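You operate a simulated robot arm through the tools that you are given. There is no shell and no other tool.

The job below is to be done with a simulated robot arm. You get a single attempt, and the scene is never put back.

JOB
Shut the console down and close the patch lid.
Fine: main fader down and the switch marked Speaker off before the mains goes off; channel faders, leads and other controls stay.

It is judged by the outcome, as a careful person would: the job done as asked, and still so three seconds after it is handed in. It fails if anything else is knocked over, pushed out of place, dropped, spilled or broken. Lids that push on must go on centred and level and be pressed home; caps that screw on are set level and turned clockwise until they are tight.

ROBOT AND FRAMES
A 7-joint arm with a two-finger parallel gripper, fixed in place. Base frame: the origin is at the foot of the arm, x ahead of it, y to its left, z up. Lengths are in mm, angles in degrees, forces in N, time in s.
Its first joint turns from -149.0 to 149.0 degrees. Payload 3.5 kg.
The TCP is the grasp point between the finger pads, 23 mm short of the fingertips. In the tool frame z runs along the fingers and y along their closing line. Largest opening 94 mm; finger width 38, thickness 10; the body of the gripper, 54 by 96 mm, starts 39 mm behind the TCP.
Orientation is told as [roll, pitch, yaw] about the base's x, y, z axes, in that order, counted from this pose: with the fingers straight down and closing along the base's y, the tool's x points along the base's -x, its y along +y and its z along -z.

CONTROLS
- The arm moves only by the tool move_arm. Its argument "targets" is a list of rows, each a list of 2 entries, a list of its own where there are three numbers: the shift along the tool's x, y, z in cm, then the turn, a rotation vector about the tool's x, y, z in degrees. In form: [[[x, y, z], [rx, ry, rz]], ...]. A call has 1 to 20 rows; each row is the pose to reach, as a shift and turn from the pose commanded when the call began, along the tool's axes at that moment. "fingers" is the finger opening in cm, from 0 to 9.4, set as the call begins (left out, the last holds). Rows are played at 5 a second. More than 50 mm and 8.6 degrees between two rows, or a gripper value outside its range, and nothing of the call is played. A pose out of reach is approached as far as the arm can. The call stops where the force on the tool passes 40 N (or 10 N more than at its start, if that is more) or the arm is blocked; 0.2 s more then pass. Each finger travels about 153 mm/s and halts on what it meets, pressing with about 36 N; the grip force reading is that of the motor and also rises with nothing between the fingers. The clock runs only during rows and for 0.2 s after the last one: add rows that repeat a pose to give the fingers time. It gives the time, the measured TCP pose, the force on the tool (base axes), the opening and the grip force at its end, in the units of the frame above (readings bear some noise), with the torque about the TCP (base axes, N m) and any sound that the robot's microphone picked up.
- Cameras (640 x 400 px; columns grow to the right, rows downward): "scene" is fixed at [401.5, -501.4, 1586.6]; the picture's right is [0.55, -0.84, 0.00], its down [-0.67, -0.43, -0.60] and it looks along [0.51, 0.33, -0.80] (base axes); focal length 235 px, centre (320, 200). "wrist" rides on the gripper at [87, 16, -74] in the tool frame; the picture's right is [-0.18, 0.98, 0.00], its down [-0.58, -0.11, -0.81] and it looks along [-0.79, -0.15, 0.59] (tool axes); focal length 243 px, centre (320, 200). There is no depth. A picture from a camera that has moved, and an enlarged one, comes with that camera's place and axes in the base frame and with its lens.
- camera(camera): a new picture of that camera. It takes no simulated time.
- close_up(camera, box): a new picture of the part [left, top, right, bottom] of that camera's present view, enlarged. It takes no simulated time.
- close_job(): hands the job in; it is judged then, once.

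Nothing tells you positions but the pictures and the camera data. Unless the task says otherwise, let go and move clear before handing in.

The tools are called after ">>>" as a command line: name --argument value ..., lists and objects as JSON in quotes. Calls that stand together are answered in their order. move_arm: Moves the arm, as the interface text tells. Its arguments: {"type":"object","properties":{"targets":{"type":"array","items":{"type":"array"}},"fingers":{"type":"number"}},"required":["targets"]} The other tools are called the same way: camera (camera) takes a picture; close_up (camera, box) takes an enlarged picture of a part of a camera's view; close_job () hands the job in.

At the start:

```text
time: 0.0
ee_pos: [1051.5, 310.9, 1138.9]
tcp_rot: [0.0, 0.0, -0.1]
force: [-0.1, -0.5, -0.6]
wrist_torque: [0.03, 0.01, 0.0]
opening: 94.2
finger_force: 0.1
```

scene: 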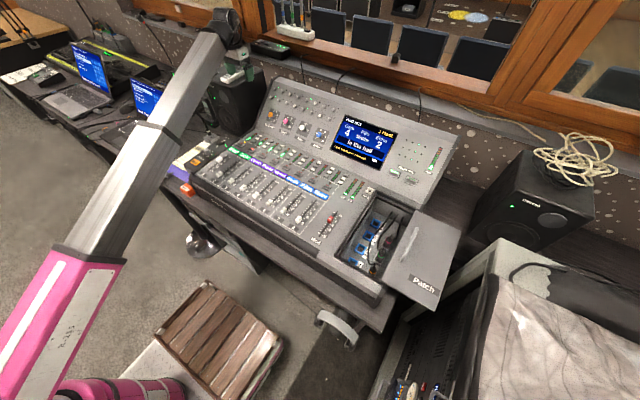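
wrist: 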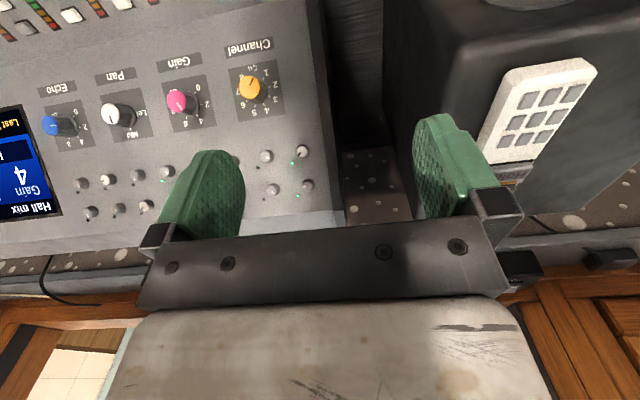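

The scene shows a mixing console with a main fader, a small switch row, a patch bay at the right with its lid open, and a screen. I'll take enlarged views first to identify the controls.

>>> close_up --camera "scene" --box '[160, 70, 320, 170]'

>>> close_up --camera "scene" --box '[180, 130, 340, 230]'

>>> close_up --camera "scene" --box '[290, 170, 470, 310]'

>>> close_up --camera "scene" --box '[300, 90, 460, 200]'

>>> close_up --camera "scene" --box '[150, 130, 250, 200]'

```text
4.00 times, centred on (240, 120) of scene
camera zoom: at [401.5, -501.4, 1586.6], right [0.55, -0.84, 0.0], down [-0.67, -0.43, -0.6], along [0.51, 0.33, -0.8], focal length 939 px, centre (640, 520)
```

zoom: 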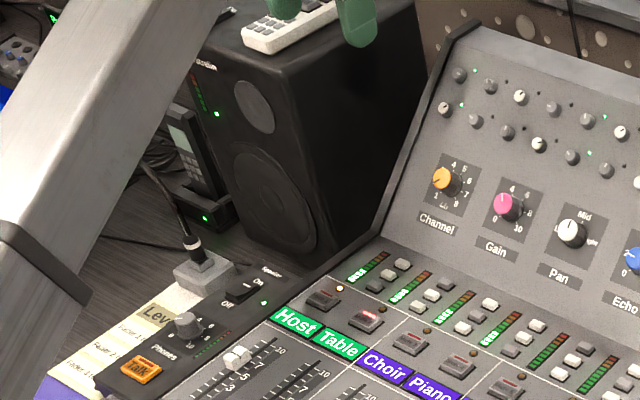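

```text
4.00 times, centred on (260, 180) of scene
camera zoom: at [401.5, -501.4, 1586.6], right [0.55, -0.84, 0.0], down [-0.67, -0.43, -0.6], along [0.51, 0.33, -0.8], focal length 939 px, centre (560, 280)
```

zoom: 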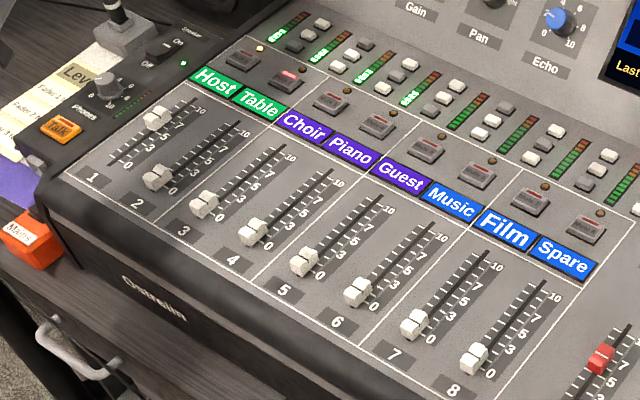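

```text
2.86 times, centred on (380, 240) of scene
camera zoom: at [401.5, -501.4, 1586.6], right [0.55, -0.84, 0.0], down [-0.67, -0.43, -0.6], along [0.51, 0.33, -0.8], focal length 671 px, centre (149, 86)
```

zoom: 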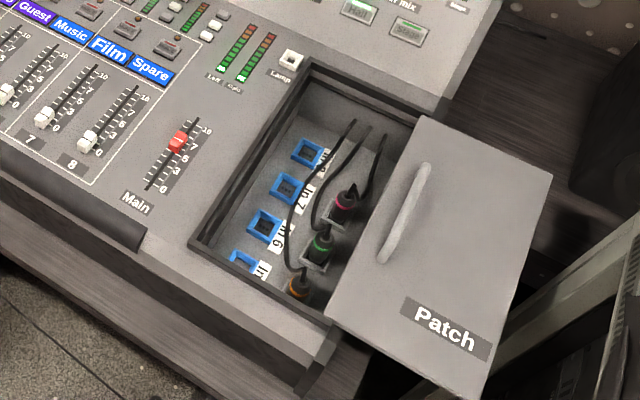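

```text
3.64 times, centred on (380, 145) of scene
camera zoom: at [401.5, -501.4, 1586.6], right [0.55, -0.84, 0.0], down [-0.67, -0.43, -0.6], along [0.51, 0.33, -0.8], focal length 854 px, centre (102, 400)
```

zoom: 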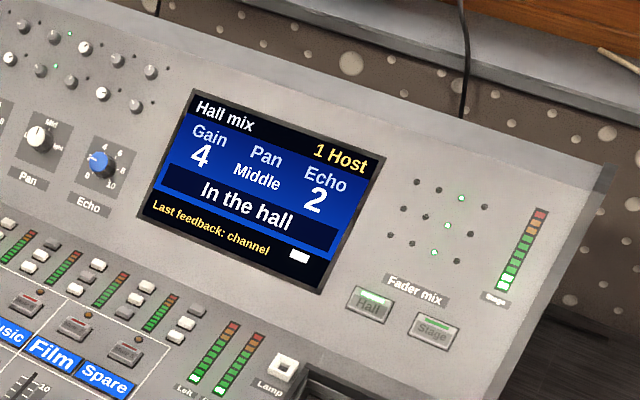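

```text
5.71 times, centred on (200, 165) of scene
camera zoom: at [401.5, -501.4, 1586.6], right [0.55, -0.84, 0.0], down [-0.67, -0.43, -0.6], along [0.51, 0.33, -0.8], focal length 1342 px, centre (1006, 400)
```

zoom: 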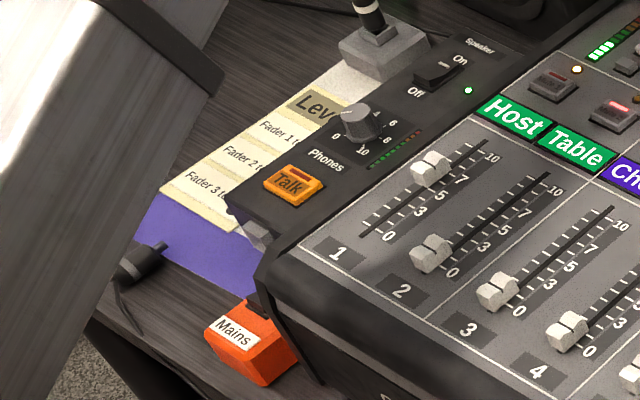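

The console spans the middle of the picture. The Mains box (orange) is at its near left corner, the Speaker rocker is on the dark left side panel, the red Main fader is beside the patch bay, and the lid lies open to the right. I'll back the arm off at this height so the wrist camera can see the controls.

>>> move_arm --targets '[[[4.5, 0, 0], [0, 0, 0]], [[9, -1, 0], [0, 0, 0]], [[13.5, -2, 0], [0, 0, 0]], [[18, -3, 0], [0, 0, 0]], [[22.5, -4, 0], [0, 0, 0]], [[27, -5, 0], [0, 0, 0]], [[31.5, -6, 0], [0, 0, 0]], [[36, -7, 0], [0, 0, 0]], [[40, -8, 0], [0, 0, 0]], [[40, -8, 0], [0, 0, 0]]]' --fingers 4

>>> camera --camera "wrist"

>>> camera --camera "scene"

```text
time: 2.2
ee_pos: [659.9, 233.9, 1125.6]
tcp_rot: [0.5, -1.5, -0.2]
force: [0.3, 0.3, 0.0]
wrist_torque: [-0.02, 0.0, -0.01]
opening: 39.9
finger_force: 0.1
out of reach, approached as far as the arm can: row 8, 9, 10
```

```text
taken
camera wrist: at [573.8, 250.1, 1198.5], right [0.19, 0.98, 0.01], down [0.56, -0.12, 0.82], along [0.81, -0.15, -0.57], focal length 243 px, centre (320, 200)
```

wrist: 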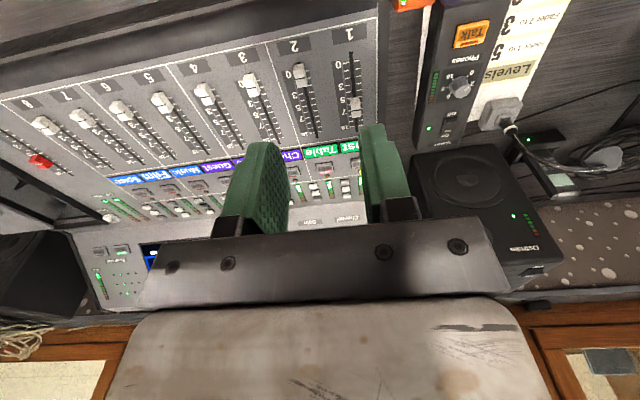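

```text
taken
```

scene: 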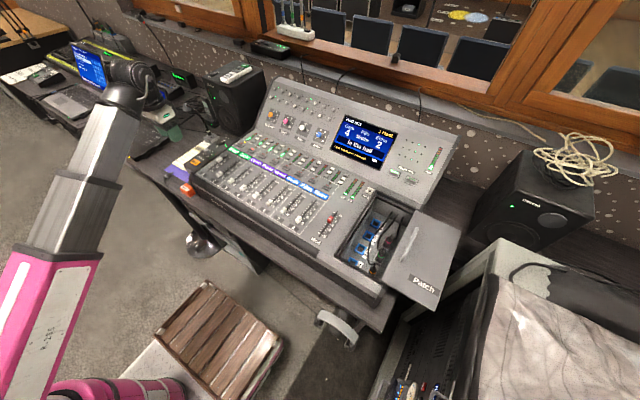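

I can now see the faders, the side panel and the Mains box from the wrist. Triangulating gives roughly (789, -293, 893) for the Main fader cap. I'll enlarge the regions around the switches and the patch bay.

>>> close_up --camera "wrist" --box '[370, 0, 530, 150]'

>>> close_up --camera "wrist" --box '[0, 100, 160, 260]'

>>> close_up --camera "scene" --box '[160, 130, 240, 205]'

>>> close_up --camera "scene" --box '[330, 190, 470, 310]'

```text
2.67 times, centred on (450, 75) of wrist
camera zoom: at [573.8, 250.1, 1198.5], right [0.19, 0.98, 0.01], down [0.56, -0.12, 0.82], along [0.81, -0.15, -0.57], focal length 647 px, centre (-27, 533)
```

zoom: 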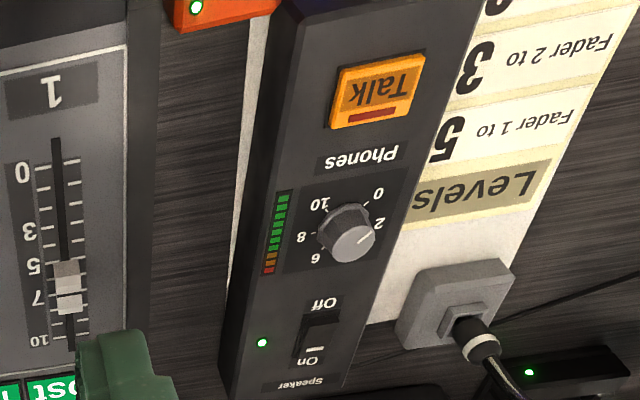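

```text
2.50 times, centred on (80, 180) of wrist
camera zoom: at [573.8, 250.1, 1198.5], right [0.19, 0.98, 0.01], down [0.56, -0.12, 0.82], along [0.81, -0.15, -0.57], focal length 606 px, centre (920, 250)
```

zoom: 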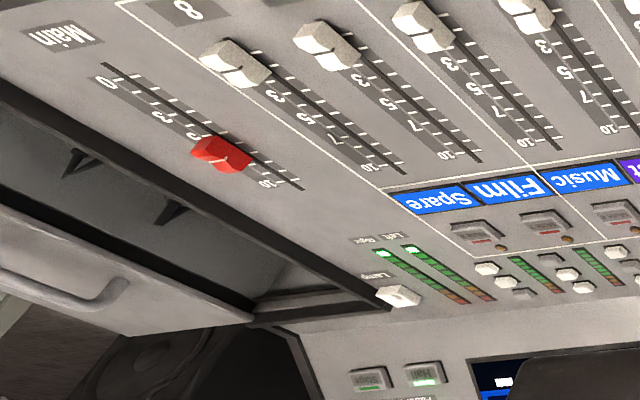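

```text
5.33 times, centred on (200, 168) of scene
camera zoom: at [401.5, -501.4, 1586.6], right [0.55, -0.84, 0.0], down [-0.67, -0.43, -0.6], along [0.51, 0.33, -0.8], focal length 1252 px, centre (960, 373)
```

zoom: 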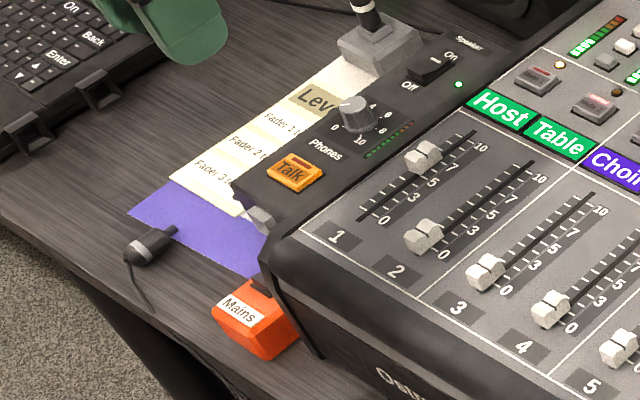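

```text
3.33 times, centred on (400, 250) of scene
camera zoom: at [401.5, -501.4, 1586.6], right [0.55, -0.84, 0.0], down [-0.67, -0.43, -0.6], along [0.51, 0.33, -0.8], focal length 783 px, centre (53, 33)
```

zoom: 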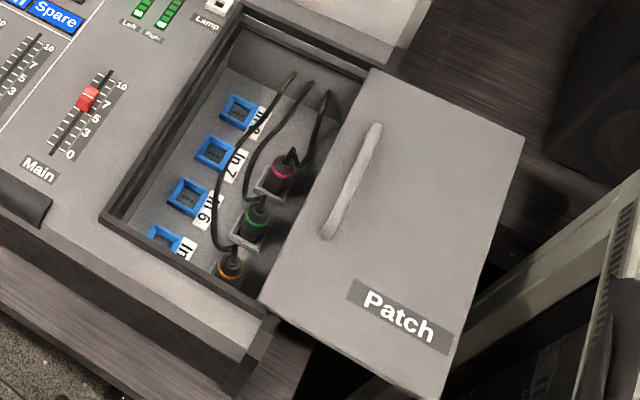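

The table is at about z=732 and the console top at about z=875. The Main fader slot runs along x from about 730 to 843 at y≈-291, the Speaker rocker is near (934, 449, 800), and the Mains box is near (680, 345, 800). The lid looks like a sliding one with its handle at y≈-553. I'll move the wrist camera closer to the Main fader and patch bay for a good look.

>>> move_arm --targets '[[[-1, -3.9, 1.6], [0, 0, 0]], [[-2, -7.8, 3.2], [0, 0, 0]], [[-3, -11.7, 4.8], [0, 0, 0]], [[-4, -15.6, 6.4], [0, 0, 0]], [[-5, -19.5, 8], [0, 0, 0]], [[-6, -23.4, 9.6], [0, 0, 0]], [[-5.4, -27.2, 10.6], [0, 0, 0]], [[-4.8, -31, 11.6], [0, 0, 0]], [[-4.2, -34.8, 12.6], [0, 0, 0]], [[-3.6, -38.6, 13.6], [0, 0, 0]], [[-3, -42.4, 14.6], [0, 0, 0]], [[-2.5, -46.3, 15.5], [0, 0, 0]], [[-1.9, -50.3, 16.3], [0, 0, 0]], [[-1.9, -50.3, 16.3], [0, 0, 0]]]' --fingers 0

>>> camera --camera "wrist"

>>> camera --camera "scene"

```text
time: 2.6
ee_pos: [668.7, 209.0, 1112.9]
tcp_rot: [0.5, -0.6, -1.2]
force: [0.2, 11.2, -3.3]
wrist_torque: [-1.11, -0.34, -1.22]
opening: 0.0
finger_force: 35.5
stopped in row 1: the force on the tool passed its limit at 63 N (the readings are from after the stop); the commanded pose is now the measured one
```

```text
taken
camera wrist: at [583.1, 227.4, 1186.9], right [0.2, 0.98, 0.01], down [0.57, -0.13, 0.81], along [0.8, -0.16, -0.58], focal length 243 px, centre (320, 200)
```

wrist: 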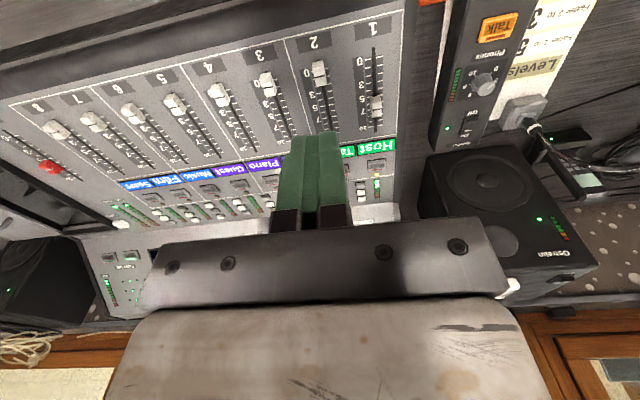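

```text
taken
```

scene: 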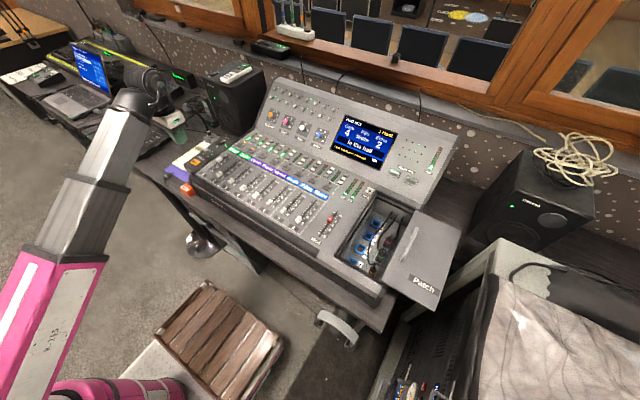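

That call stopped in its first row while the arm was at the edge of its inner reach, with nothing near the gripper. I take it to be a jolt from the clamped pose, so I'll make a small step and read the force again.

>>> move_arm --targets '[[[-1, -1, 1], [0, 0, 0]], [[-2, -2, 2], [0, 0, 0]], [[-3, -3, 3], [0, 0, 0]], [[-4, -4, 4], [0, 0, 0]], [[-4, -4, 4], [0, 0, 0]]]' --fingers 0.5

```text
time: 3.0
ee_pos: [676.0, 201.2, 1105.2]
tcp_rot: [0.5, -0.6, -1.7]
force: [0.4, 5.6, -2.7]
wrist_torque: [-0.63, -0.24, -0.64]
opening: 5.2
finger_force: 0.1
stopped in row 2: the force on the tool passed its limit at 46 N (the readings are from after the stop); the commanded pose is now the measured one
```

The force points to a contact about 11 cm behind the TCP, toward the base. That is most likely the arm's own forearm against the gripper body in this folded pose. I'll move straight outward (+x) slowly to unfold before going sideways.

>>> move_arm --targets '[[[-0.7, 0, 0], [0, 0, 0]], [[-1.5, 0, 0], [0, 0, 0]], [[-3, 0, 0], [0, 0, 0]], [[-5, 0, 0], [0, 0, 0]], [[-8, 0, 0], [0, 0, 0]], [[-11, 0, 0], [0, 0, 0]], [[-14, 0, 0], [0, 0, 0]], [[-14, 0, 0], [0, 0, 0]]]'

>>> camera --camera "scene"

```text
time: 4.2
ee_pos: [742.7, 199.4, 1105.3]
tcp_rot: [0.5, -0.5, -2.0]
force: [3.1, 5.2, -5.4]
wrist_torque: [-0.57, -0.25, -0.61]
opening: 5.1
finger_force: 0.0
stopped in row 5: the force on the tool passed its limit at 42 N (the readings are from after the stop); the commanded pose is now the measured one
```

```text
taken
```

scene: 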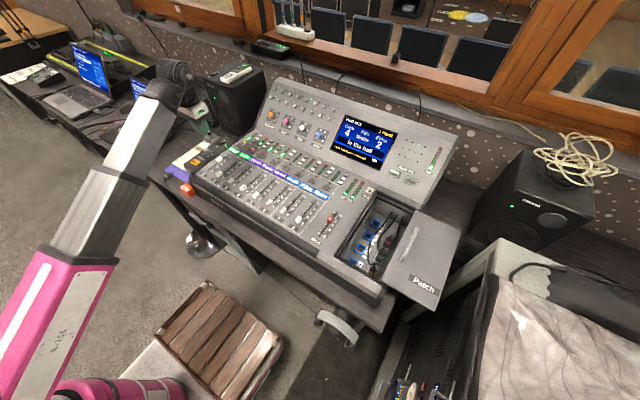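

The contact is still there and follows the arm, so it is the forearm pressing on the gripper's camera side in this high, folded pose. I'll relieve it toward +y, then go outward and lower, where the arm unfolds.

>>> move_arm --targets '[[[0, 0.7, 0], [0, 0, 0]], [[0, 1.5, 0], [0, 0, 0]], [[0, 3, 0], [0, 0, 0]], [[0, 4, 0], [0, 0, 0]], [[0, 4, 0], [0, 0, 0]]]'

```text
time: 5.4
ee_pos: [743.8, 238.1, 1106.7]
tcp_rot: [0.6, -0.6, -1.8]
force: [0.2, -0.3, 1.5]
wrist_torque: [0.0, 0.01, 0.02]
opening: 5.0
finger_force: 0.1
```

The contact is released and the force is near zero. Now I'll go outward and a little lower while squaring the yaw.

>>> move_arm --targets '[[[-2, 0, 0], [0.2, 0.2, -0.6]], [[-5, 0, 0.5], [0.4, 0.4, -1.2]], [[-8, 0, 1], [0.6, 0.6, -1.8]], [[-11, 0, 2], [0.6, 0.6, -1.8]], [[-14, 0, 3.5], [0.6, 0.6, -1.8]], [[-16, 0, 6], [0.6, 0.6, -1.8]], [[-16, 0, 9], [0.6, 0.6, -1.8]], [[-16, 0, 9], [0.6, 0.6, -1.8]]]'

>>> camera --camera "scene"

>>> camera --camera "wrist"

```text
time: 7.2
ee_pos: [905.9, 234.7, 1015.0]
tcp_rot: [0.0, 0.2, -0.1]
force: [-0.1, -0.4, 0.2]
wrist_torque: [-0.03, 0.02, -0.06]
opening: 4.7
finger_force: 0.1
```

```text
taken
```

scene: 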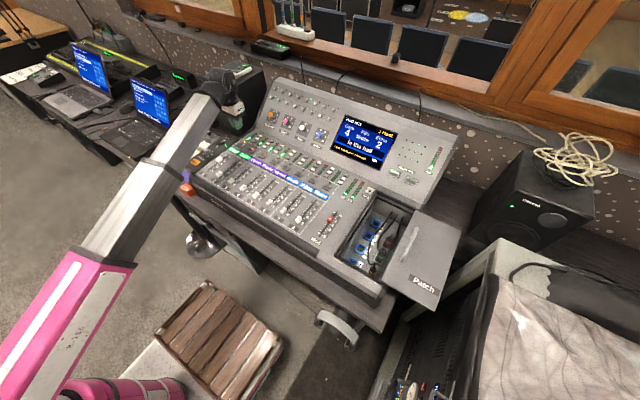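

```text
taken
camera wrist: at [821.9, 251.0, 1089.5], right [0.19, 0.98, 0.0], down [0.58, -0.11, 0.81], along [0.79, -0.15, -0.59], focal length 243 px, centre (320, 200)
```

wrist: 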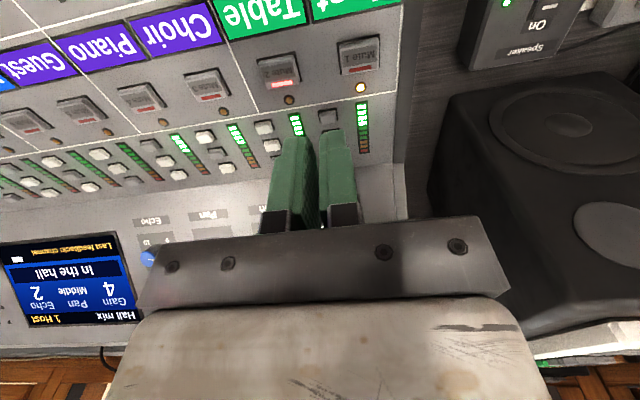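

Clear and square now. I'll sweep across toward the Main fader at this height.

>>> move_arm --targets '[[[0.4, -4.4, 0], [0, 0, 0]], [[0.8, -8.8, 0], [0, 0, 0]], [[1.2, -13.2, 0], [0, 0, 0]], [[1.6, -17.6, 0], [0, 0, 0]], [[2.0, -22, 0], [0, 0, 0]], [[2.4, -26.4, 0], [0, 0, 0]], [[2.8, -30.8, 0], [0, 0, 0]], [[3.2, -35.2, 0], [0, 0, 0]], [[3.6, -39.6, 0], [0, 0, 0]], [[4.0, -44, 0], [0, 0, 0]], [[4.4, -48.4, 0], [0, 0, 0]], [[4.6, -52.6, 0], [0, 0, 0]], [[4.6, -52.6, 0], [0, 0, 0]]]' --fingers 0

>>> camera --camera "scene"

>>> camera --camera "wrist"

```text
time: 10.0
ee_pos: [859.6, -292.8, 1015.0]
tcp_rot: [0.0, 0.0, 0.0]
force: [0.0, 0.1, -0.2]
wrist_torque: [0.01, 0.01, 0.01]
opening: 0.0
finger_force: 36.5
```

```text
taken
```

scene: 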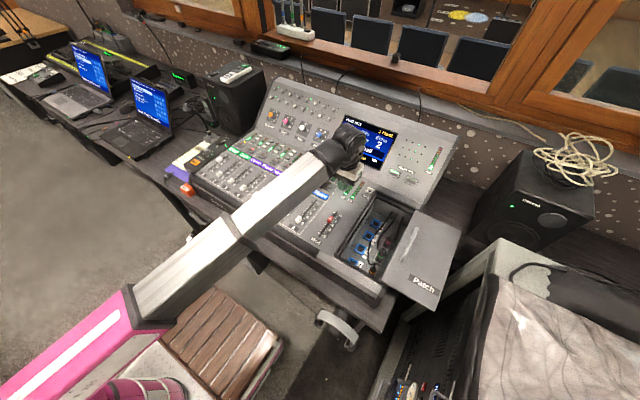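

```text
taken
camera wrist: at [775.0, -275.0, 1089.8], right [0.19, 0.98, 0.0], down [0.58, -0.11, 0.81], along [0.79, -0.15, -0.59], focal length 243 px, centre (320, 200)
```

wrist: 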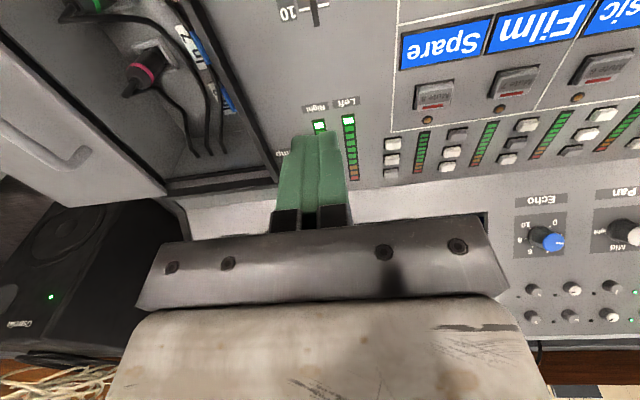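

The sweep went cleanly. Next I'll ease back in x so the fader and lid come into the wrist view.

>>> move_arm --targets '[[[3, 0, 0.5], [0, 0, 0]], [[6, 0, 1], [0, 0, 0]], [[9, 0, 1.5], [0, 0, 0]], [[12, 0, 2], [0, 0, 0]], [[15, 0, 2.5], [0, 0, 0]], [[15, 0, 2.5], [0, 0, 0]]]'

>>> camera --camera "wrist"

>>> close_up --camera "scene" --box '[260, 130, 480, 320]'

```text
time: 11.4
ee_pos: [709.1, -288.8, 993.8]
tcp_rot: [-0.1, 0.1, -0.1]
force: [-0.1, -0.2, -0.2]
wrist_torque: [-0.01, -0.02, -0.01]
opening: 0.2
finger_force: 36.2
```

```text
taken
camera wrist: at [624.8, -272.6, 1069.0], right [0.19, 0.98, 0.0], down [0.58, -0.11, 0.81], along [0.79, -0.15, -0.59], focal length 243 px, centre (320, 200)
```

wrist: 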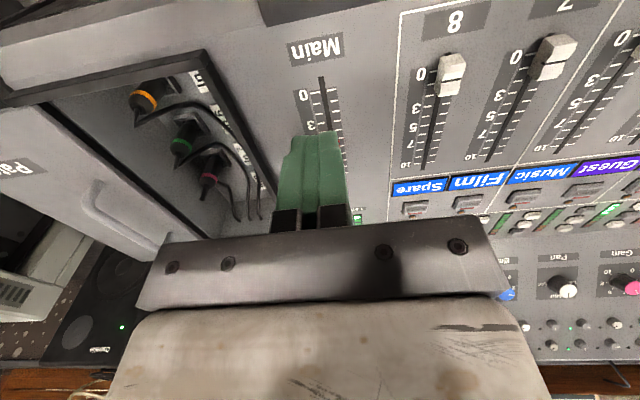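

```text
2.11 times, centred on (370, 225) of scene
camera zoom: at [401.5, -501.4, 1586.6], right [0.55, -0.84, 0.0], down [-0.67, -0.43, -0.6], along [0.51, 0.33, -0.8], focal length 494 px, centre (215, 147)
```

zoom: 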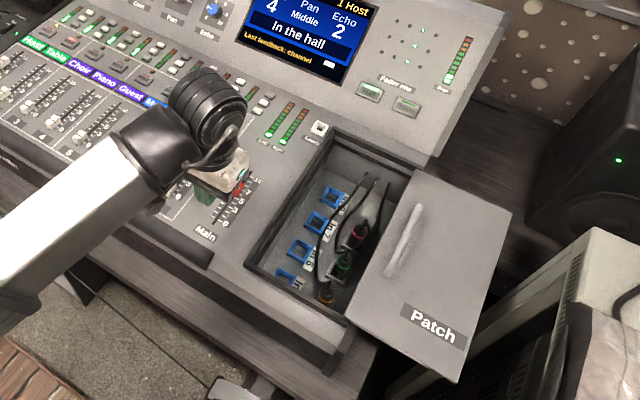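

I can see the Main fader track: 0 at about x=722, 10 at about x=841, surface at z≈882, and the cap near x=793. I'll go beyond the cap with closed fingers, come down on its far side, and then draw it toward 0.

>>> move_arm --targets '[[[-3, 0, 0], [0, 0, 0]], [[-6, 0, 0], [0, 0, 0]], [[-9, 0, 0], [0, 0, 0]], [[-12.9, 0, 0], [0, 0, 0]], [[-12.9, 0, 2], [0, 0, 0]], [[-12.9, 0, 4], [0, 0, 0]], [[-12.9, 0, 6], [0, 0, 0]], [[-12.9, 0, 6], [0, 0, 0]]]' --fingers 0

>>> close_up --camera "wrist" --box '[200, 0, 440, 150]'

>>> close_up --camera "scene" --box '[280, 150, 400, 250]'

```text
time: 13.2
ee_pos: [835.6, -290.4, 932.0]
tcp_rot: [0.0, 0.2, -0.1]
force: [0.6, -0.4, 0.2]
wrist_torque: [0.0, 0.03, 0.02]
opening: 0.0
finger_force: 36.0
```

```text
2.67 times, centred on (320, 75) of wrist
camera zoom: at [751.8, -273.1, 1008.1], right [0.19, 0.98, 0.0], down [0.58, -0.11, 0.81], along [0.79, -0.15, -0.59], focal length 647 px, centre (320, 533)
```

zoom: 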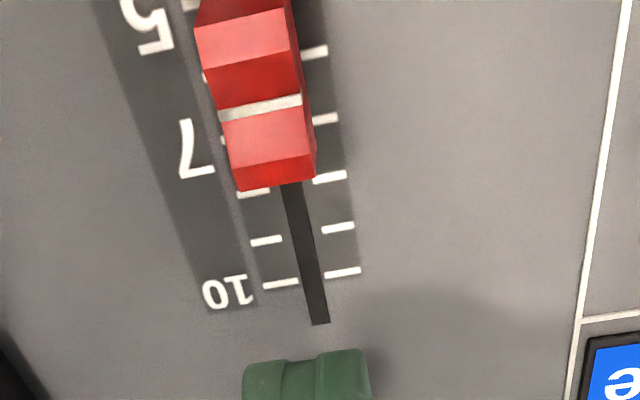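

```text
4.00 times, centred on (340, 200) of scene
camera zoom: at [401.5, -501.4, 1586.6], right [0.55, -0.84, 0.0], down [-0.67, -0.43, -0.6], along [0.51, 0.33, -0.8], focal length 939 px, centre (240, 200)
```

zoom: 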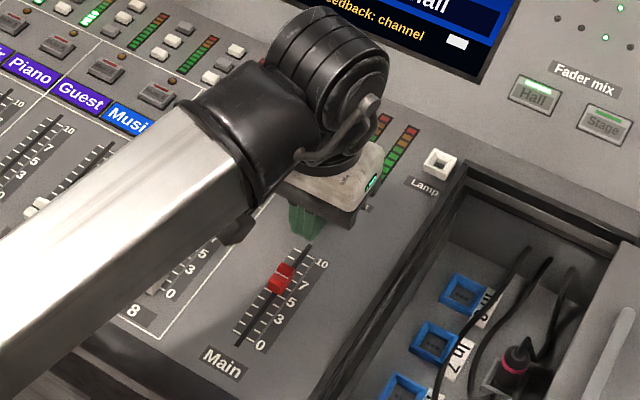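

The cap is clear in view, centred near x≈790 with its far end near x≈808, and my fingertips are just behind it. I'll lower to about 7 mm above the panel and draw the fader slowly toward 0.

>>> move_arm --targets '[[[0, 0, 0.8], [0, 0, 0]], [[0, 0, 1.5], [0, 0, 0]], [[0, 0, 2.1], [0, 0, 0]], [[0, 0, 2.1], [0, 0, 0]]]'

>>> close_up --camera "wrist" --box '[200, 0, 440, 150]'

```text
time: 14.2
ee_pos: [836.7, -290.1, 909.6]
tcp_rot: [0.0, 0.1, -0.2]
force: [-1.2, -0.8, 0.9]
wrist_torque: [0.02, -0.04, 0.02]
opening: 0.3
finger_force: 36.2
```

```text
2.67 times, centred on (320, 75) of wrist
camera zoom: at [752.8, -273.4, 986.2], right [0.19, 0.98, 0.0], down [0.58, -0.11, 0.81], along [0.79, -0.15, -0.59], focal length 647 px, centre (320, 533)
```

zoom: 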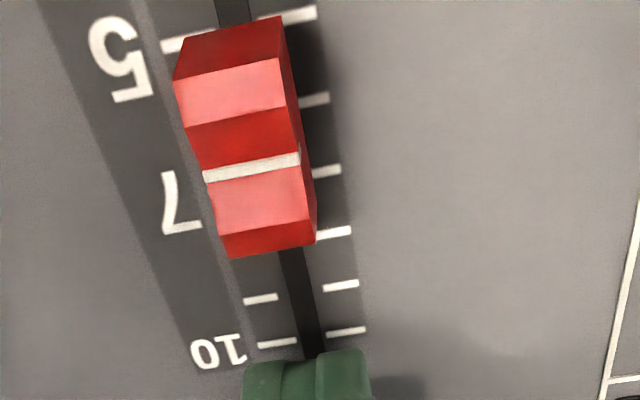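

The fingertips sit just past the cap. I'll now draw it toward 0 in small steps.

>>> move_arm --targets '[[[0.6, 0, 0], [0, 0, 0]], [[1.2, 0, 0], [0, 0, 0]], [[1.8, 0, 0], [0, 0, 0]], [[2.4, 0, 0], [0, 0, 0]], [[3.0, 0, 0], [0, 0, 0]], [[3.6, 0, 0], [0, 0, 0]], [[4.2, 0, 0], [0, 0, 0]], [[4.8, 0, 0], [0, 0, 0]], [[5.2, 0, 0], [0, 0, 0]], [[5.2, 0, 0], [0, 0, 0]]]'

>>> close_up --camera "wrist" --box '[200, 0, 440, 150]'

>>> close_up --camera "scene" --box '[280, 170, 380, 250]'

```text
time: 16.4
ee_pos: [786.6, -291.0, 911.6]
tcp_rot: [0.0, 0.1, -0.1]
force: [-0.1, -0.2, -0.3]
wrist_torque: [0.0, 0.03, -0.01]
opening: 0.0
finger_force: 36.6
```

```text
2.67 times, centred on (320, 75) of wrist
camera zoom: at [701.4, -274.1, 987.3], right [0.19, 0.98, 0.0], down [0.58, -0.11, 0.81], along [0.79, -0.15, -0.59], focal length 647 px, centre (320, 533)
```

zoom: 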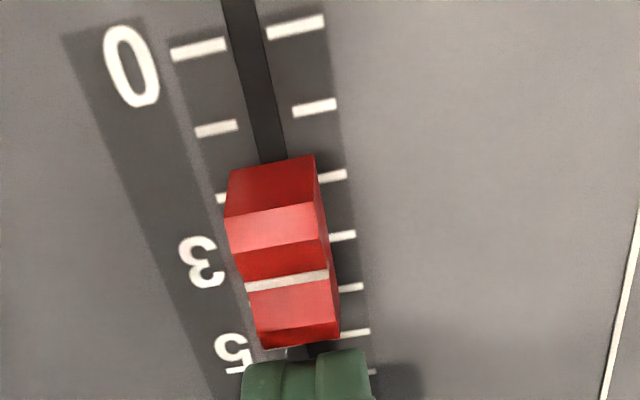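

```text
5.00 times, centred on (330, 210) of scene
camera zoom: at [401.5, -501.4, 1586.6], right [0.55, -0.84, 0.0], down [-0.67, -0.43, -0.6], along [0.51, 0.33, -0.8], focal length 1174 px, centre (270, 150)
```

zoom: 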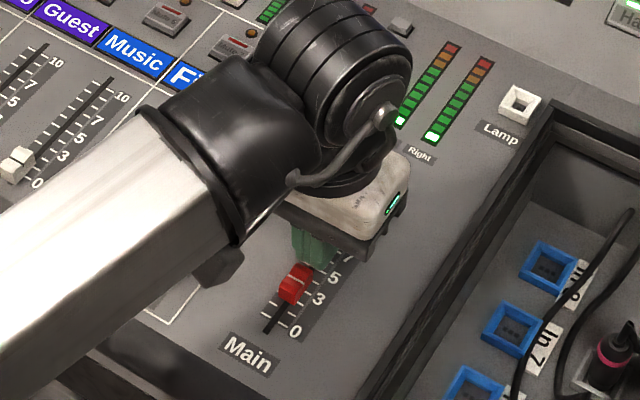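

The cap followed nicely and now reads about 3. I'll keep drawing it down to its stop with finer steps.

>>> move_arm --targets '[[[0.5, 0, 0], [0, 0, 0]], [[1.0, 0, 0], [0, 0, 0]], [[1.5, 0, 0], [0, 0, 0]], [[1.9, 0, 0], [0, 0, 0]], [[2.2, 0, 0], [0, 0, 0]], [[2.4, 0, 0], [0, 0, 0]], [[2.4, 0, 0], [0, 0, 0]]]'

>>> close_up --camera "wrist" --box '[200, 0, 440, 150]'

>>> close_up --camera "scene" --box '[280, 170, 380, 250]'

```text
time: 18.0
ee_pos: [762.5, -291.2, 912.7]
tcp_rot: [0.0, 0.1, -0.2]
force: [-0.4, 0.0, 0.1]
wrist_torque: [-0.01, 0.01, 0.04]
opening: 0.2
finger_force: 35.7
```

```text
2.67 times, centred on (320, 75) of wrist
camera zoom: at [678.0, -274.0, 987.0], right [0.19, 0.98, 0.0], down [0.58, -0.11, 0.81], along [0.79, -0.15, -0.59], focal length 647 px, centre (320, 533)
```

zoom: 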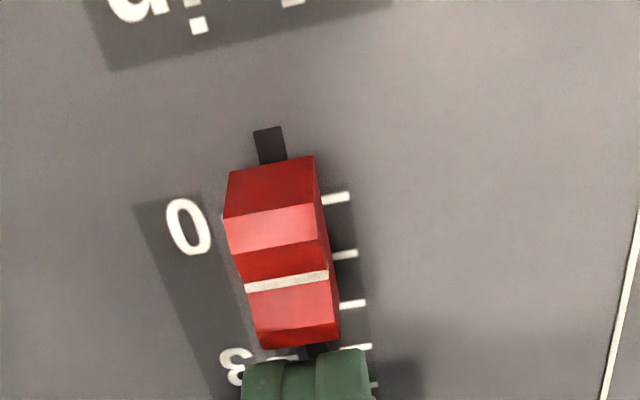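

```text
5.00 times, centred on (330, 210) of scene
camera zoom: at [401.5, -501.4, 1586.6], right [0.55, -0.84, 0.0], down [-0.67, -0.43, -0.6], along [0.51, 0.33, -0.8], focal length 1174 px, centre (270, 150)
```

zoom: 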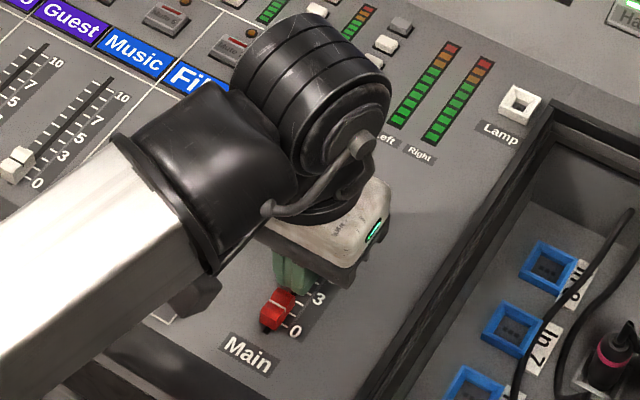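

The cap has a little travel left, since the slot end still shows beyond it. I'll continue until it meets its stop.

>>> move_arm --targets '[[[0.3, 0, 0], [0, 0, 0]], [[0.6, 0, 0], [0, 0, 0]], [[0.8, 0, 0], [0, 0, 0]], [[0.9, 0, 0], [0, 0, 0]], [[1.0, 0, 0], [0, 0, 0]], [[1.0, 0, 0], [0, 0, 0]]]'

>>> close_up --camera "wrist" --box '[200, 0, 440, 150]'

```text
time: 19.1
ee_pos: [757.5, -290.8, 913.4]
tcp_rot: [0.1, -0.6, -0.1]
force: [15.7, 2.7, -4.7]
wrist_torque: [-0.02, -0.36, -0.04]
opening: 0.0
finger_force: 36.2
stopped in row 5: the force on the tool passed its limit at 42 N (the readings are from after the stop); the commanded pose is now the measured one
```

```text
2.67 times, centred on (320, 75) of wrist
camera zoom: at [672.6, -274.3, 986.7], right [0.18, 0.98, 0.0], down [0.57, -0.11, 0.81], along [0.8, -0.15, -0.58], focal length 647 px, centre (320, 533)
```

zoom: 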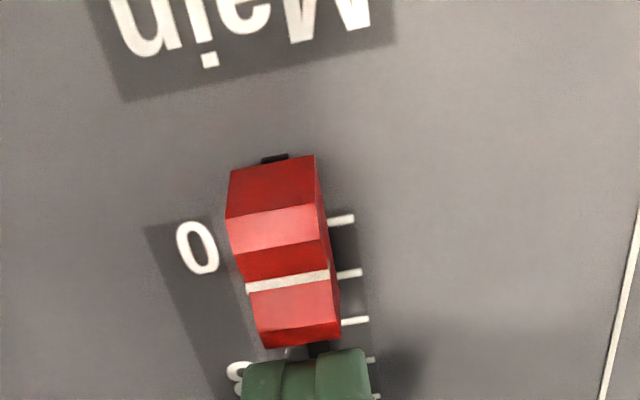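

The Main fader has reached its end stop at 0. I'll back off, lift, and then look at the lid from closer.

>>> move_arm --targets '[[[-0.4, 0, 0], [0, 0, 0]], [[-0.8, 0, 0], [0, 0, 0]], [[-0.8, 0, -1.5], [0, 0, 0]], [[-0.8, 0, -4], [0, 0, 0]], [[-0.8, 0, -7], [0, 0, 0]], [[-0.8, -3, -9], [0, 0, 0]], [[0.5, -7, -9], [0, 0, 0]], [[2, -11, -9], [0, 0, 0]], [[3, -14, -9], [0, 0, 0]], [[3, -14, -9], [0, 0, 0]]]'

>>> camera --camera "wrist"

>>> close_up --camera "scene" --box '[280, 170, 380, 250]'

```text
time: 21.3
ee_pos: [724.6, -428.9, 1000.7]
tcp_rot: [-0.1, -0.4, -0.1]
force: [0.2, -0.2, -0.6]
wrist_torque: [-0.02, -0.01, 0.02]
opening: 0.2
finger_force: 36.0
```

```text
taken
camera wrist: at [639.4, -413.0, 1075.8], right [0.19, 0.98, 0.0], down [0.58, -0.11, 0.81], along [0.8, -0.15, -0.59], focal length 243 px, centre (320, 200)
```

wrist: 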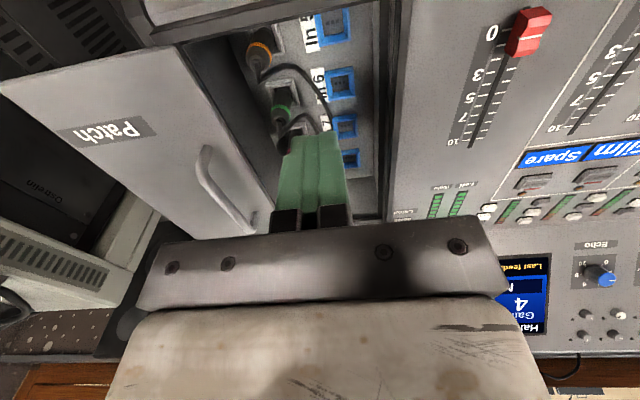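

```text
5.00 times, centred on (330, 210) of scene
camera zoom: at [401.5, -501.4, 1586.6], right [0.55, -0.84, 0.0], down [-0.67, -0.43, -0.6], along [0.51, 0.33, -0.8], focal length 1174 px, centre (270, 150)
```

zoom: 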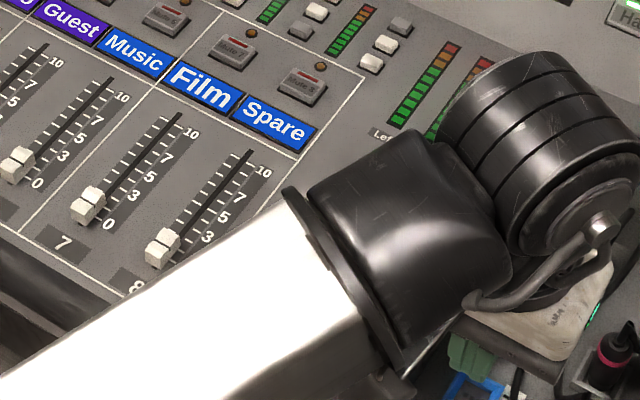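

The red Main cap now sits at 0. I'll enlarge the lid and patch bay in the wrist view.

>>> close_up --camera "wrist" --box '[0, 0, 400, 240]'

>>> close_up --camera "wrist" --box '[110, 0, 290, 110]'

>>> close_up --camera "wrist" --box '[130, 130, 290, 240]'

```text
1.60 times, centred on (200, 120) of wrist
camera zoom: at [639.4, -413.0, 1075.8], right [0.19, 0.98, 0.0], down [0.58, -0.11, 0.81], along [0.8, -0.15, -0.59], focal length 388 px, centre (512, 328)
```

zoom: 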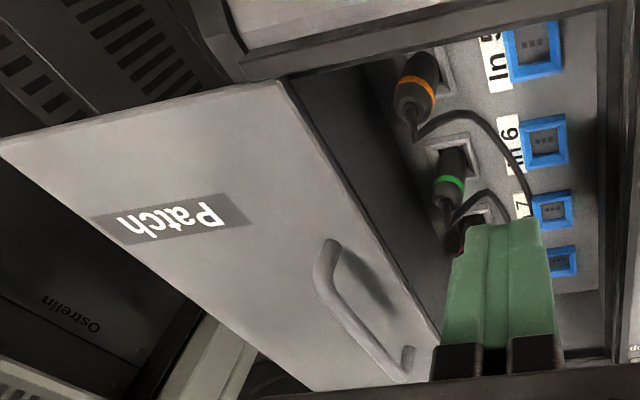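

```text
3.56 times, centred on (200, 55) of wrist
camera zoom: at [639.4, -413.0, 1075.8], right [0.19, 0.98, 0.0], down [0.58, -0.11, 0.81], along [0.8, -0.15, -0.59], focal length 863 px, centre (747, 716)
```

zoom: 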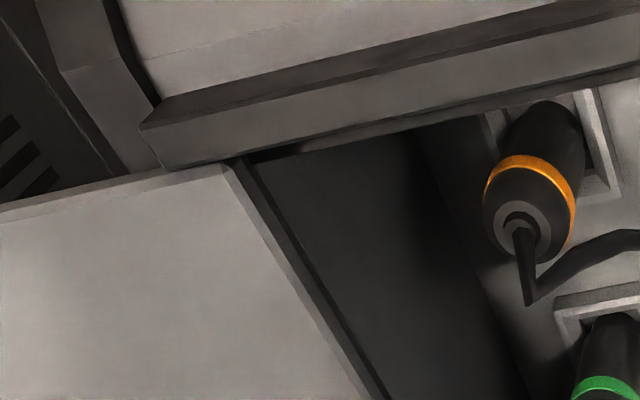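

```text
3.64 times, centred on (210, 185) of wrist
camera zoom: at [639.4, -413.0, 1075.8], right [0.19, 0.98, 0.0], down [0.58, -0.11, 0.81], along [0.8, -0.15, -0.59], focal length 882 px, centre (720, 254)
```

zoom: 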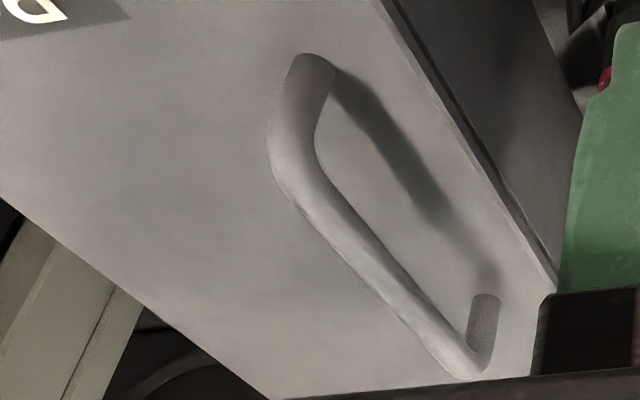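

The lid is a flush panel whose edges run in guides along y. Its D-handle spans about x 780–894 at y≈-553, with its top at z≈927, and the lid surface is at z≈881. The plugs sit well below lid level. I'll place the closed fingers just beyond the handle on the -y side and slide the lid left.

>>> move_arm --targets '[[[-2.8, -3.7, 0], [0, 0, 0]], [[-5.6, -7.4, 0], [0, 0, 0]], [[-8.4, -11.1, 0], [0, 0, 0]], [[-11.1, -14.8, 0], [0, 0, 0]], [[-11.1, -14.8, 0], [0, 0, 0]]]' --fingers 0

>>> camera --camera "wrist"

>>> close_up --camera "scene" --box '[320, 170, 500, 310]'

```text
time: 22.5
ee_pos: [838.7, -579.6, 1005.9]
tcp_rot: [0.0, -0.4, 0.0]
force: [0.5, -0.5, 0.0]
wrist_torque: [-0.01, -0.01, -0.01]
opening: 0.0
finger_force: 36.6
```

```text
taken
camera wrist: at [753.5, -563.4, 1080.2], right [0.18, 0.98, 0.0], down [0.58, -0.11, 0.81], along [0.8, -0.15, -0.59], focal length 243 px, centre (320, 200)
```

wrist: 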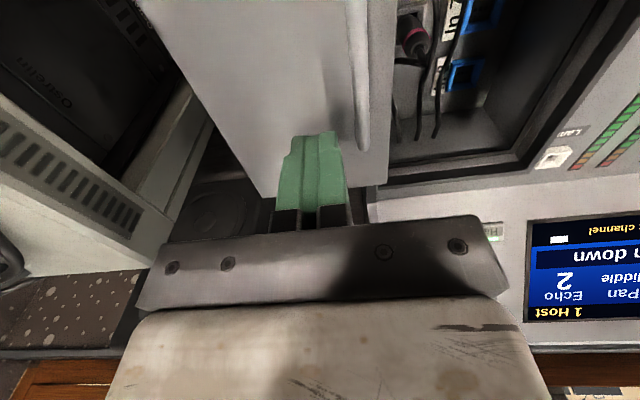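

```text
2.86 times, centred on (410, 240) of scene
camera zoom: at [401.5, -501.4, 1586.6], right [0.55, -0.84, 0.0], down [-0.67, -0.43, -0.6], along [0.51, 0.33, -0.8], focal length 671 px, centre (63, 86)
```

zoom: 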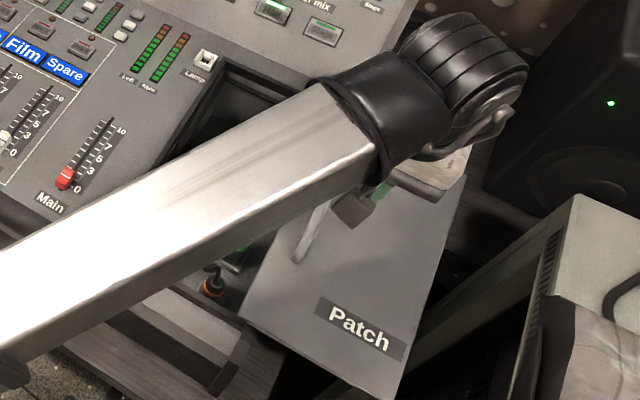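

The screen now reads "…n down", confirming the Main fader is down. The handle is just to the +y side of my fingers, at y≈-554, so I'll lower alongside it.

>>> move_arm --targets '[[[0, 0, 2.5], [0, 0, 0]], [[0, 0, 5], [0, 0, 0]], [[0, 0, 7], [0, 0, 0]], [[0, 0, 8], [0, 0, 0]], [[0, 0, 8.8], [0, 0, 0]], [[0, 0, 8.8], [0, 0, 0]]]'

>>> camera --camera "wrist"

>>> close_up --camera "scene" --box '[320, 170, 500, 310]'

```text
time: 23.9
ee_pos: [837.6, -578.7, 916.2]
tcp_rot: [-0.1, -0.5, -0.1]
force: [1.1, -0.5, 7.6]
wrist_torque: [0.02, 0.14, -0.05]
opening: 0.0
finger_force: 36.3
```

```text
taken
camera wrist: at [752.5, -562.2, 989.9], right [0.19, 0.98, 0.0], down [0.57, -0.11, 0.81], along [0.8, -0.15, -0.58], focal length 243 px, centre (320, 200)
```

wrist: 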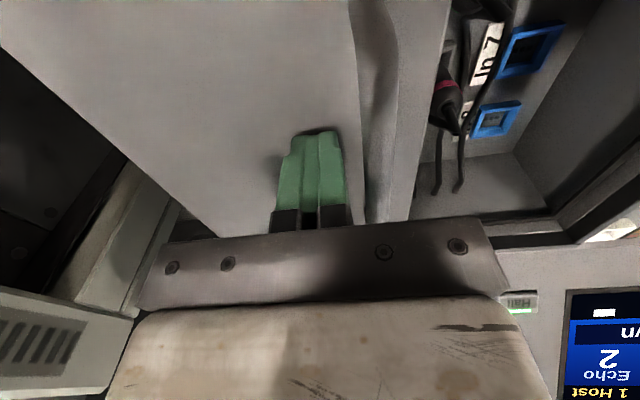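

```text
2.86 times, centred on (410, 240) of scene
camera zoom: at [401.5, -501.4, 1586.6], right [0.55, -0.84, 0.0], down [-0.67, -0.43, -0.6], along [0.51, 0.33, -0.8], focal length 671 px, centre (63, 86)
```

zoom: 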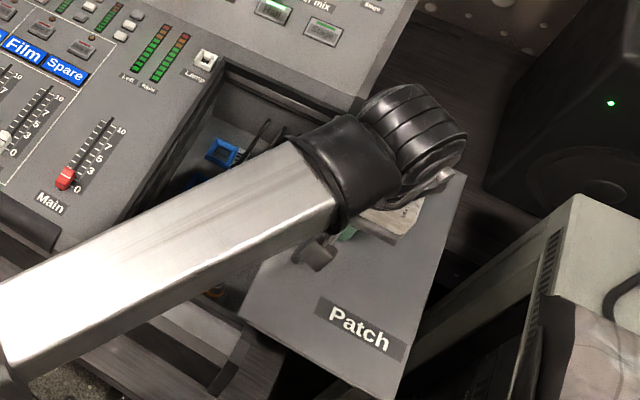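

A light touch on the lid shows at the fingertips, so I'll lift 5 mm and start pushing the handle in +y in modest steps.

>>> move_arm --targets '[[[0, 0, -0.5], [0, 0, 0]], [[0, 0.8, -0.5], [0, 0, 0]], [[0, 1.6, -0.5], [0, 0, 0]], [[0, 2.4, -0.5], [0, 0, 0]], [[0, 3.2, -0.5], [0, 0, 0]], [[0, 4.0, -0.5], [0, 0, 0]], [[0, 4.0, -0.5], [0, 0, 0]]]'

>>> camera --camera "wrist"

>>> close_up --camera "scene" --box '[320, 170, 500, 310]'

```text
time: 25.5
ee_pos: [837.3, -539.3, 920.7]
tcp_rot: [0.0, -0.5, -0.1]
force: [-0.4, 0.5, -0.2]
wrist_torque: [0.02, -0.02, 0.02]
opening: 0.1
finger_force: 35.9
```

```text
taken
camera wrist: at [751.8, -522.3, 994.7], right [0.19, 0.98, 0.0], down [0.58, -0.11, 0.81], along [0.8, -0.15, -0.59], focal length 243 px, centre (320, 200)
```

wrist: 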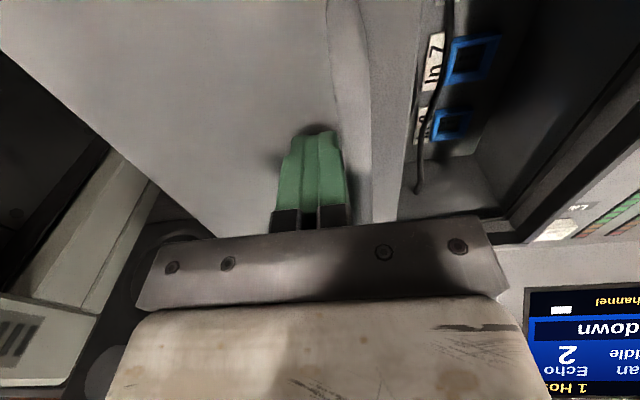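

```text
2.86 times, centred on (410, 240) of scene
camera zoom: at [401.5, -501.4, 1586.6], right [0.55, -0.84, 0.0], down [-0.67, -0.43, -0.6], along [0.51, 0.33, -0.8], focal length 671 px, centre (63, 86)
```

zoom: 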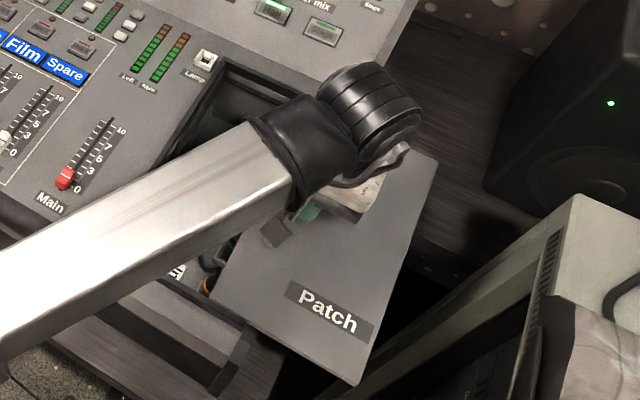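

The lid slides freely to the left. I'll continue pushing at the same pace.

>>> move_arm --targets '[[[0, 1, 0], [0, 0, 0]], [[0, 2, 0], [0, 0, 0]], [[0, 3, 0], [0, 0, 0]], [[0, 4, 0], [0, 0, 0]], [[0, 5, 0], [0, 0, 0]], [[0, 6, 0], [0, 0, 0]], [[0, 7, 0], [0, 0, 0]], [[0, 8, 0], [0, 0, 0]], [[0, 9, 0], [0, 0, 0]], [[0, 10, 0], [0, 0, 0]], [[0, 10, 0], [0, 0, 0]]]'

>>> camera --camera "wrist"

>>> close_up --camera "scene" --box '[320, 170, 500, 310]'

```text
time: 27.9
ee_pos: [837.5, -438.8, 920.4]
tcp_rot: [0.0, -0.3, -0.2]
force: [0.0, -0.1, 0.3]
wrist_torque: [-0.01, -0.03, -0.01]
opening: 0.0
finger_force: 36.5
```

```text
taken
camera wrist: at [751.6, -422.3, 995.0], right [0.19, 0.98, 0.0], down [0.58, -0.11, 0.81], along [0.8, -0.15, -0.59], focal length 243 px, centre (320, 200)
```

wrist: 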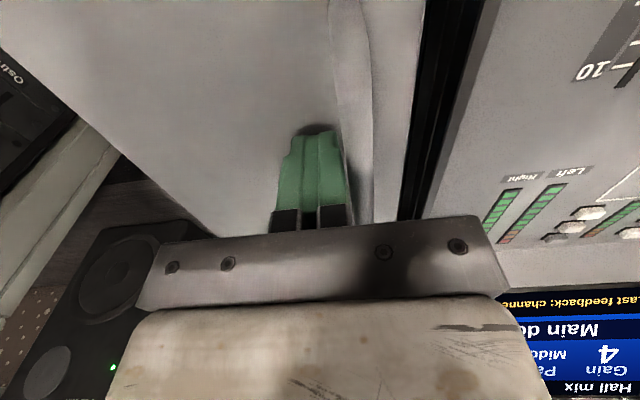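

```text
2.86 times, centred on (410, 240) of scene
camera zoom: at [401.5, -501.4, 1586.6], right [0.55, -0.84, 0.0], down [-0.67, -0.43, -0.6], along [0.51, 0.33, -0.8], focal length 671 px, centre (63, 86)
```

zoom: 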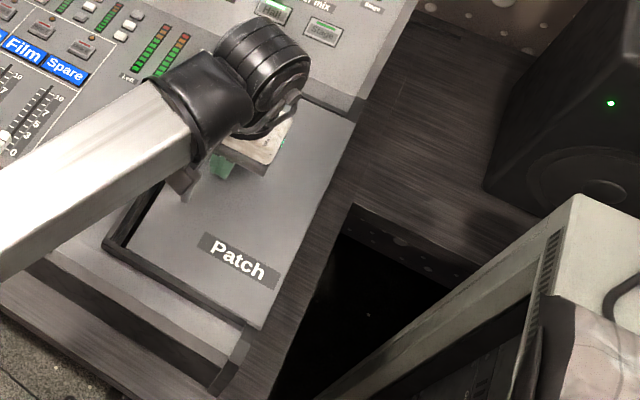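

The lid is nearly closed, with a narrow gap left at its left edge, and the screen reads "Main do(wn)". I'll finish in small steps until it meets its stop.

>>> move_arm --targets '[[[0, 0.5, 0], [0, 0, 0]], [[0, 1.0, 0], [0, 0, 0]], [[0, 1.4, 0], [0, 0, 0]], [[0, 1.7, 0], [0, 0, 0]], [[0, 2.0, 0], [0, 0, 0]], [[0, 2.3, 0], [0, 0, 0]], [[0, 2.6, 0], [0, 0, 0]], [[0, 2.9, 0], [0, 0, 0]], [[0, 3.2, 0], [0, 0, 0]], [[0, 3.2, 0], [0, 0, 0]]]'

>>> camera --camera "wrist"

>>> close_up --camera "scene" --box '[320, 170, 500, 310]'

```text
time: 29.5
ee_pos: [835.6, -421.3, 919.4]
tcp_rot: [-0.8, -0.3, -0.3]
force: [-2.8, -18.8, -2.2]
wrist_torque: [0.02, 0.02, 0.22]
opening: 0.1
finger_force: 35.8
stopped in row 7: the force on the tool passed its limit at 46 N (the readings are from after the stop); the commanded pose is now the measured one
```

```text
taken
camera wrist: at [751.5, -403.2, 994.5], right [0.19, 0.98, -0.01], down [0.58, -0.1, 0.81], along [0.8, -0.16, -0.58], focal length 243 px, centre (320, 200)
```

wrist: 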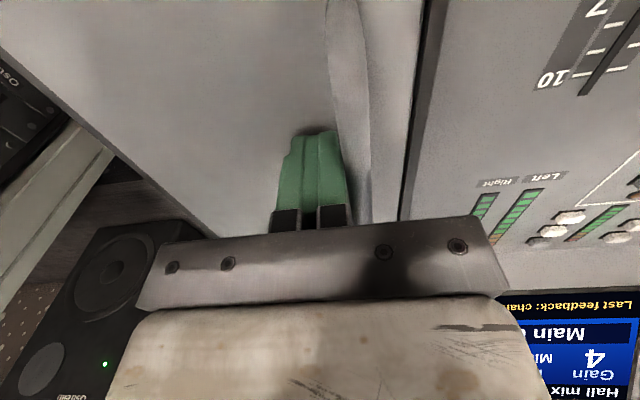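

```text
2.86 times, centred on (410, 240) of scene
camera zoom: at [401.5, -501.4, 1586.6], right [0.55, -0.84, 0.0], down [-0.67, -0.43, -0.6], along [0.51, 0.33, -0.8], focal length 671 px, centre (63, 86)
```

zoom: 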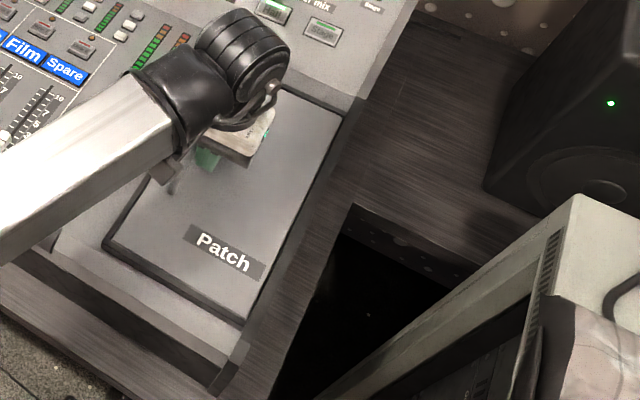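

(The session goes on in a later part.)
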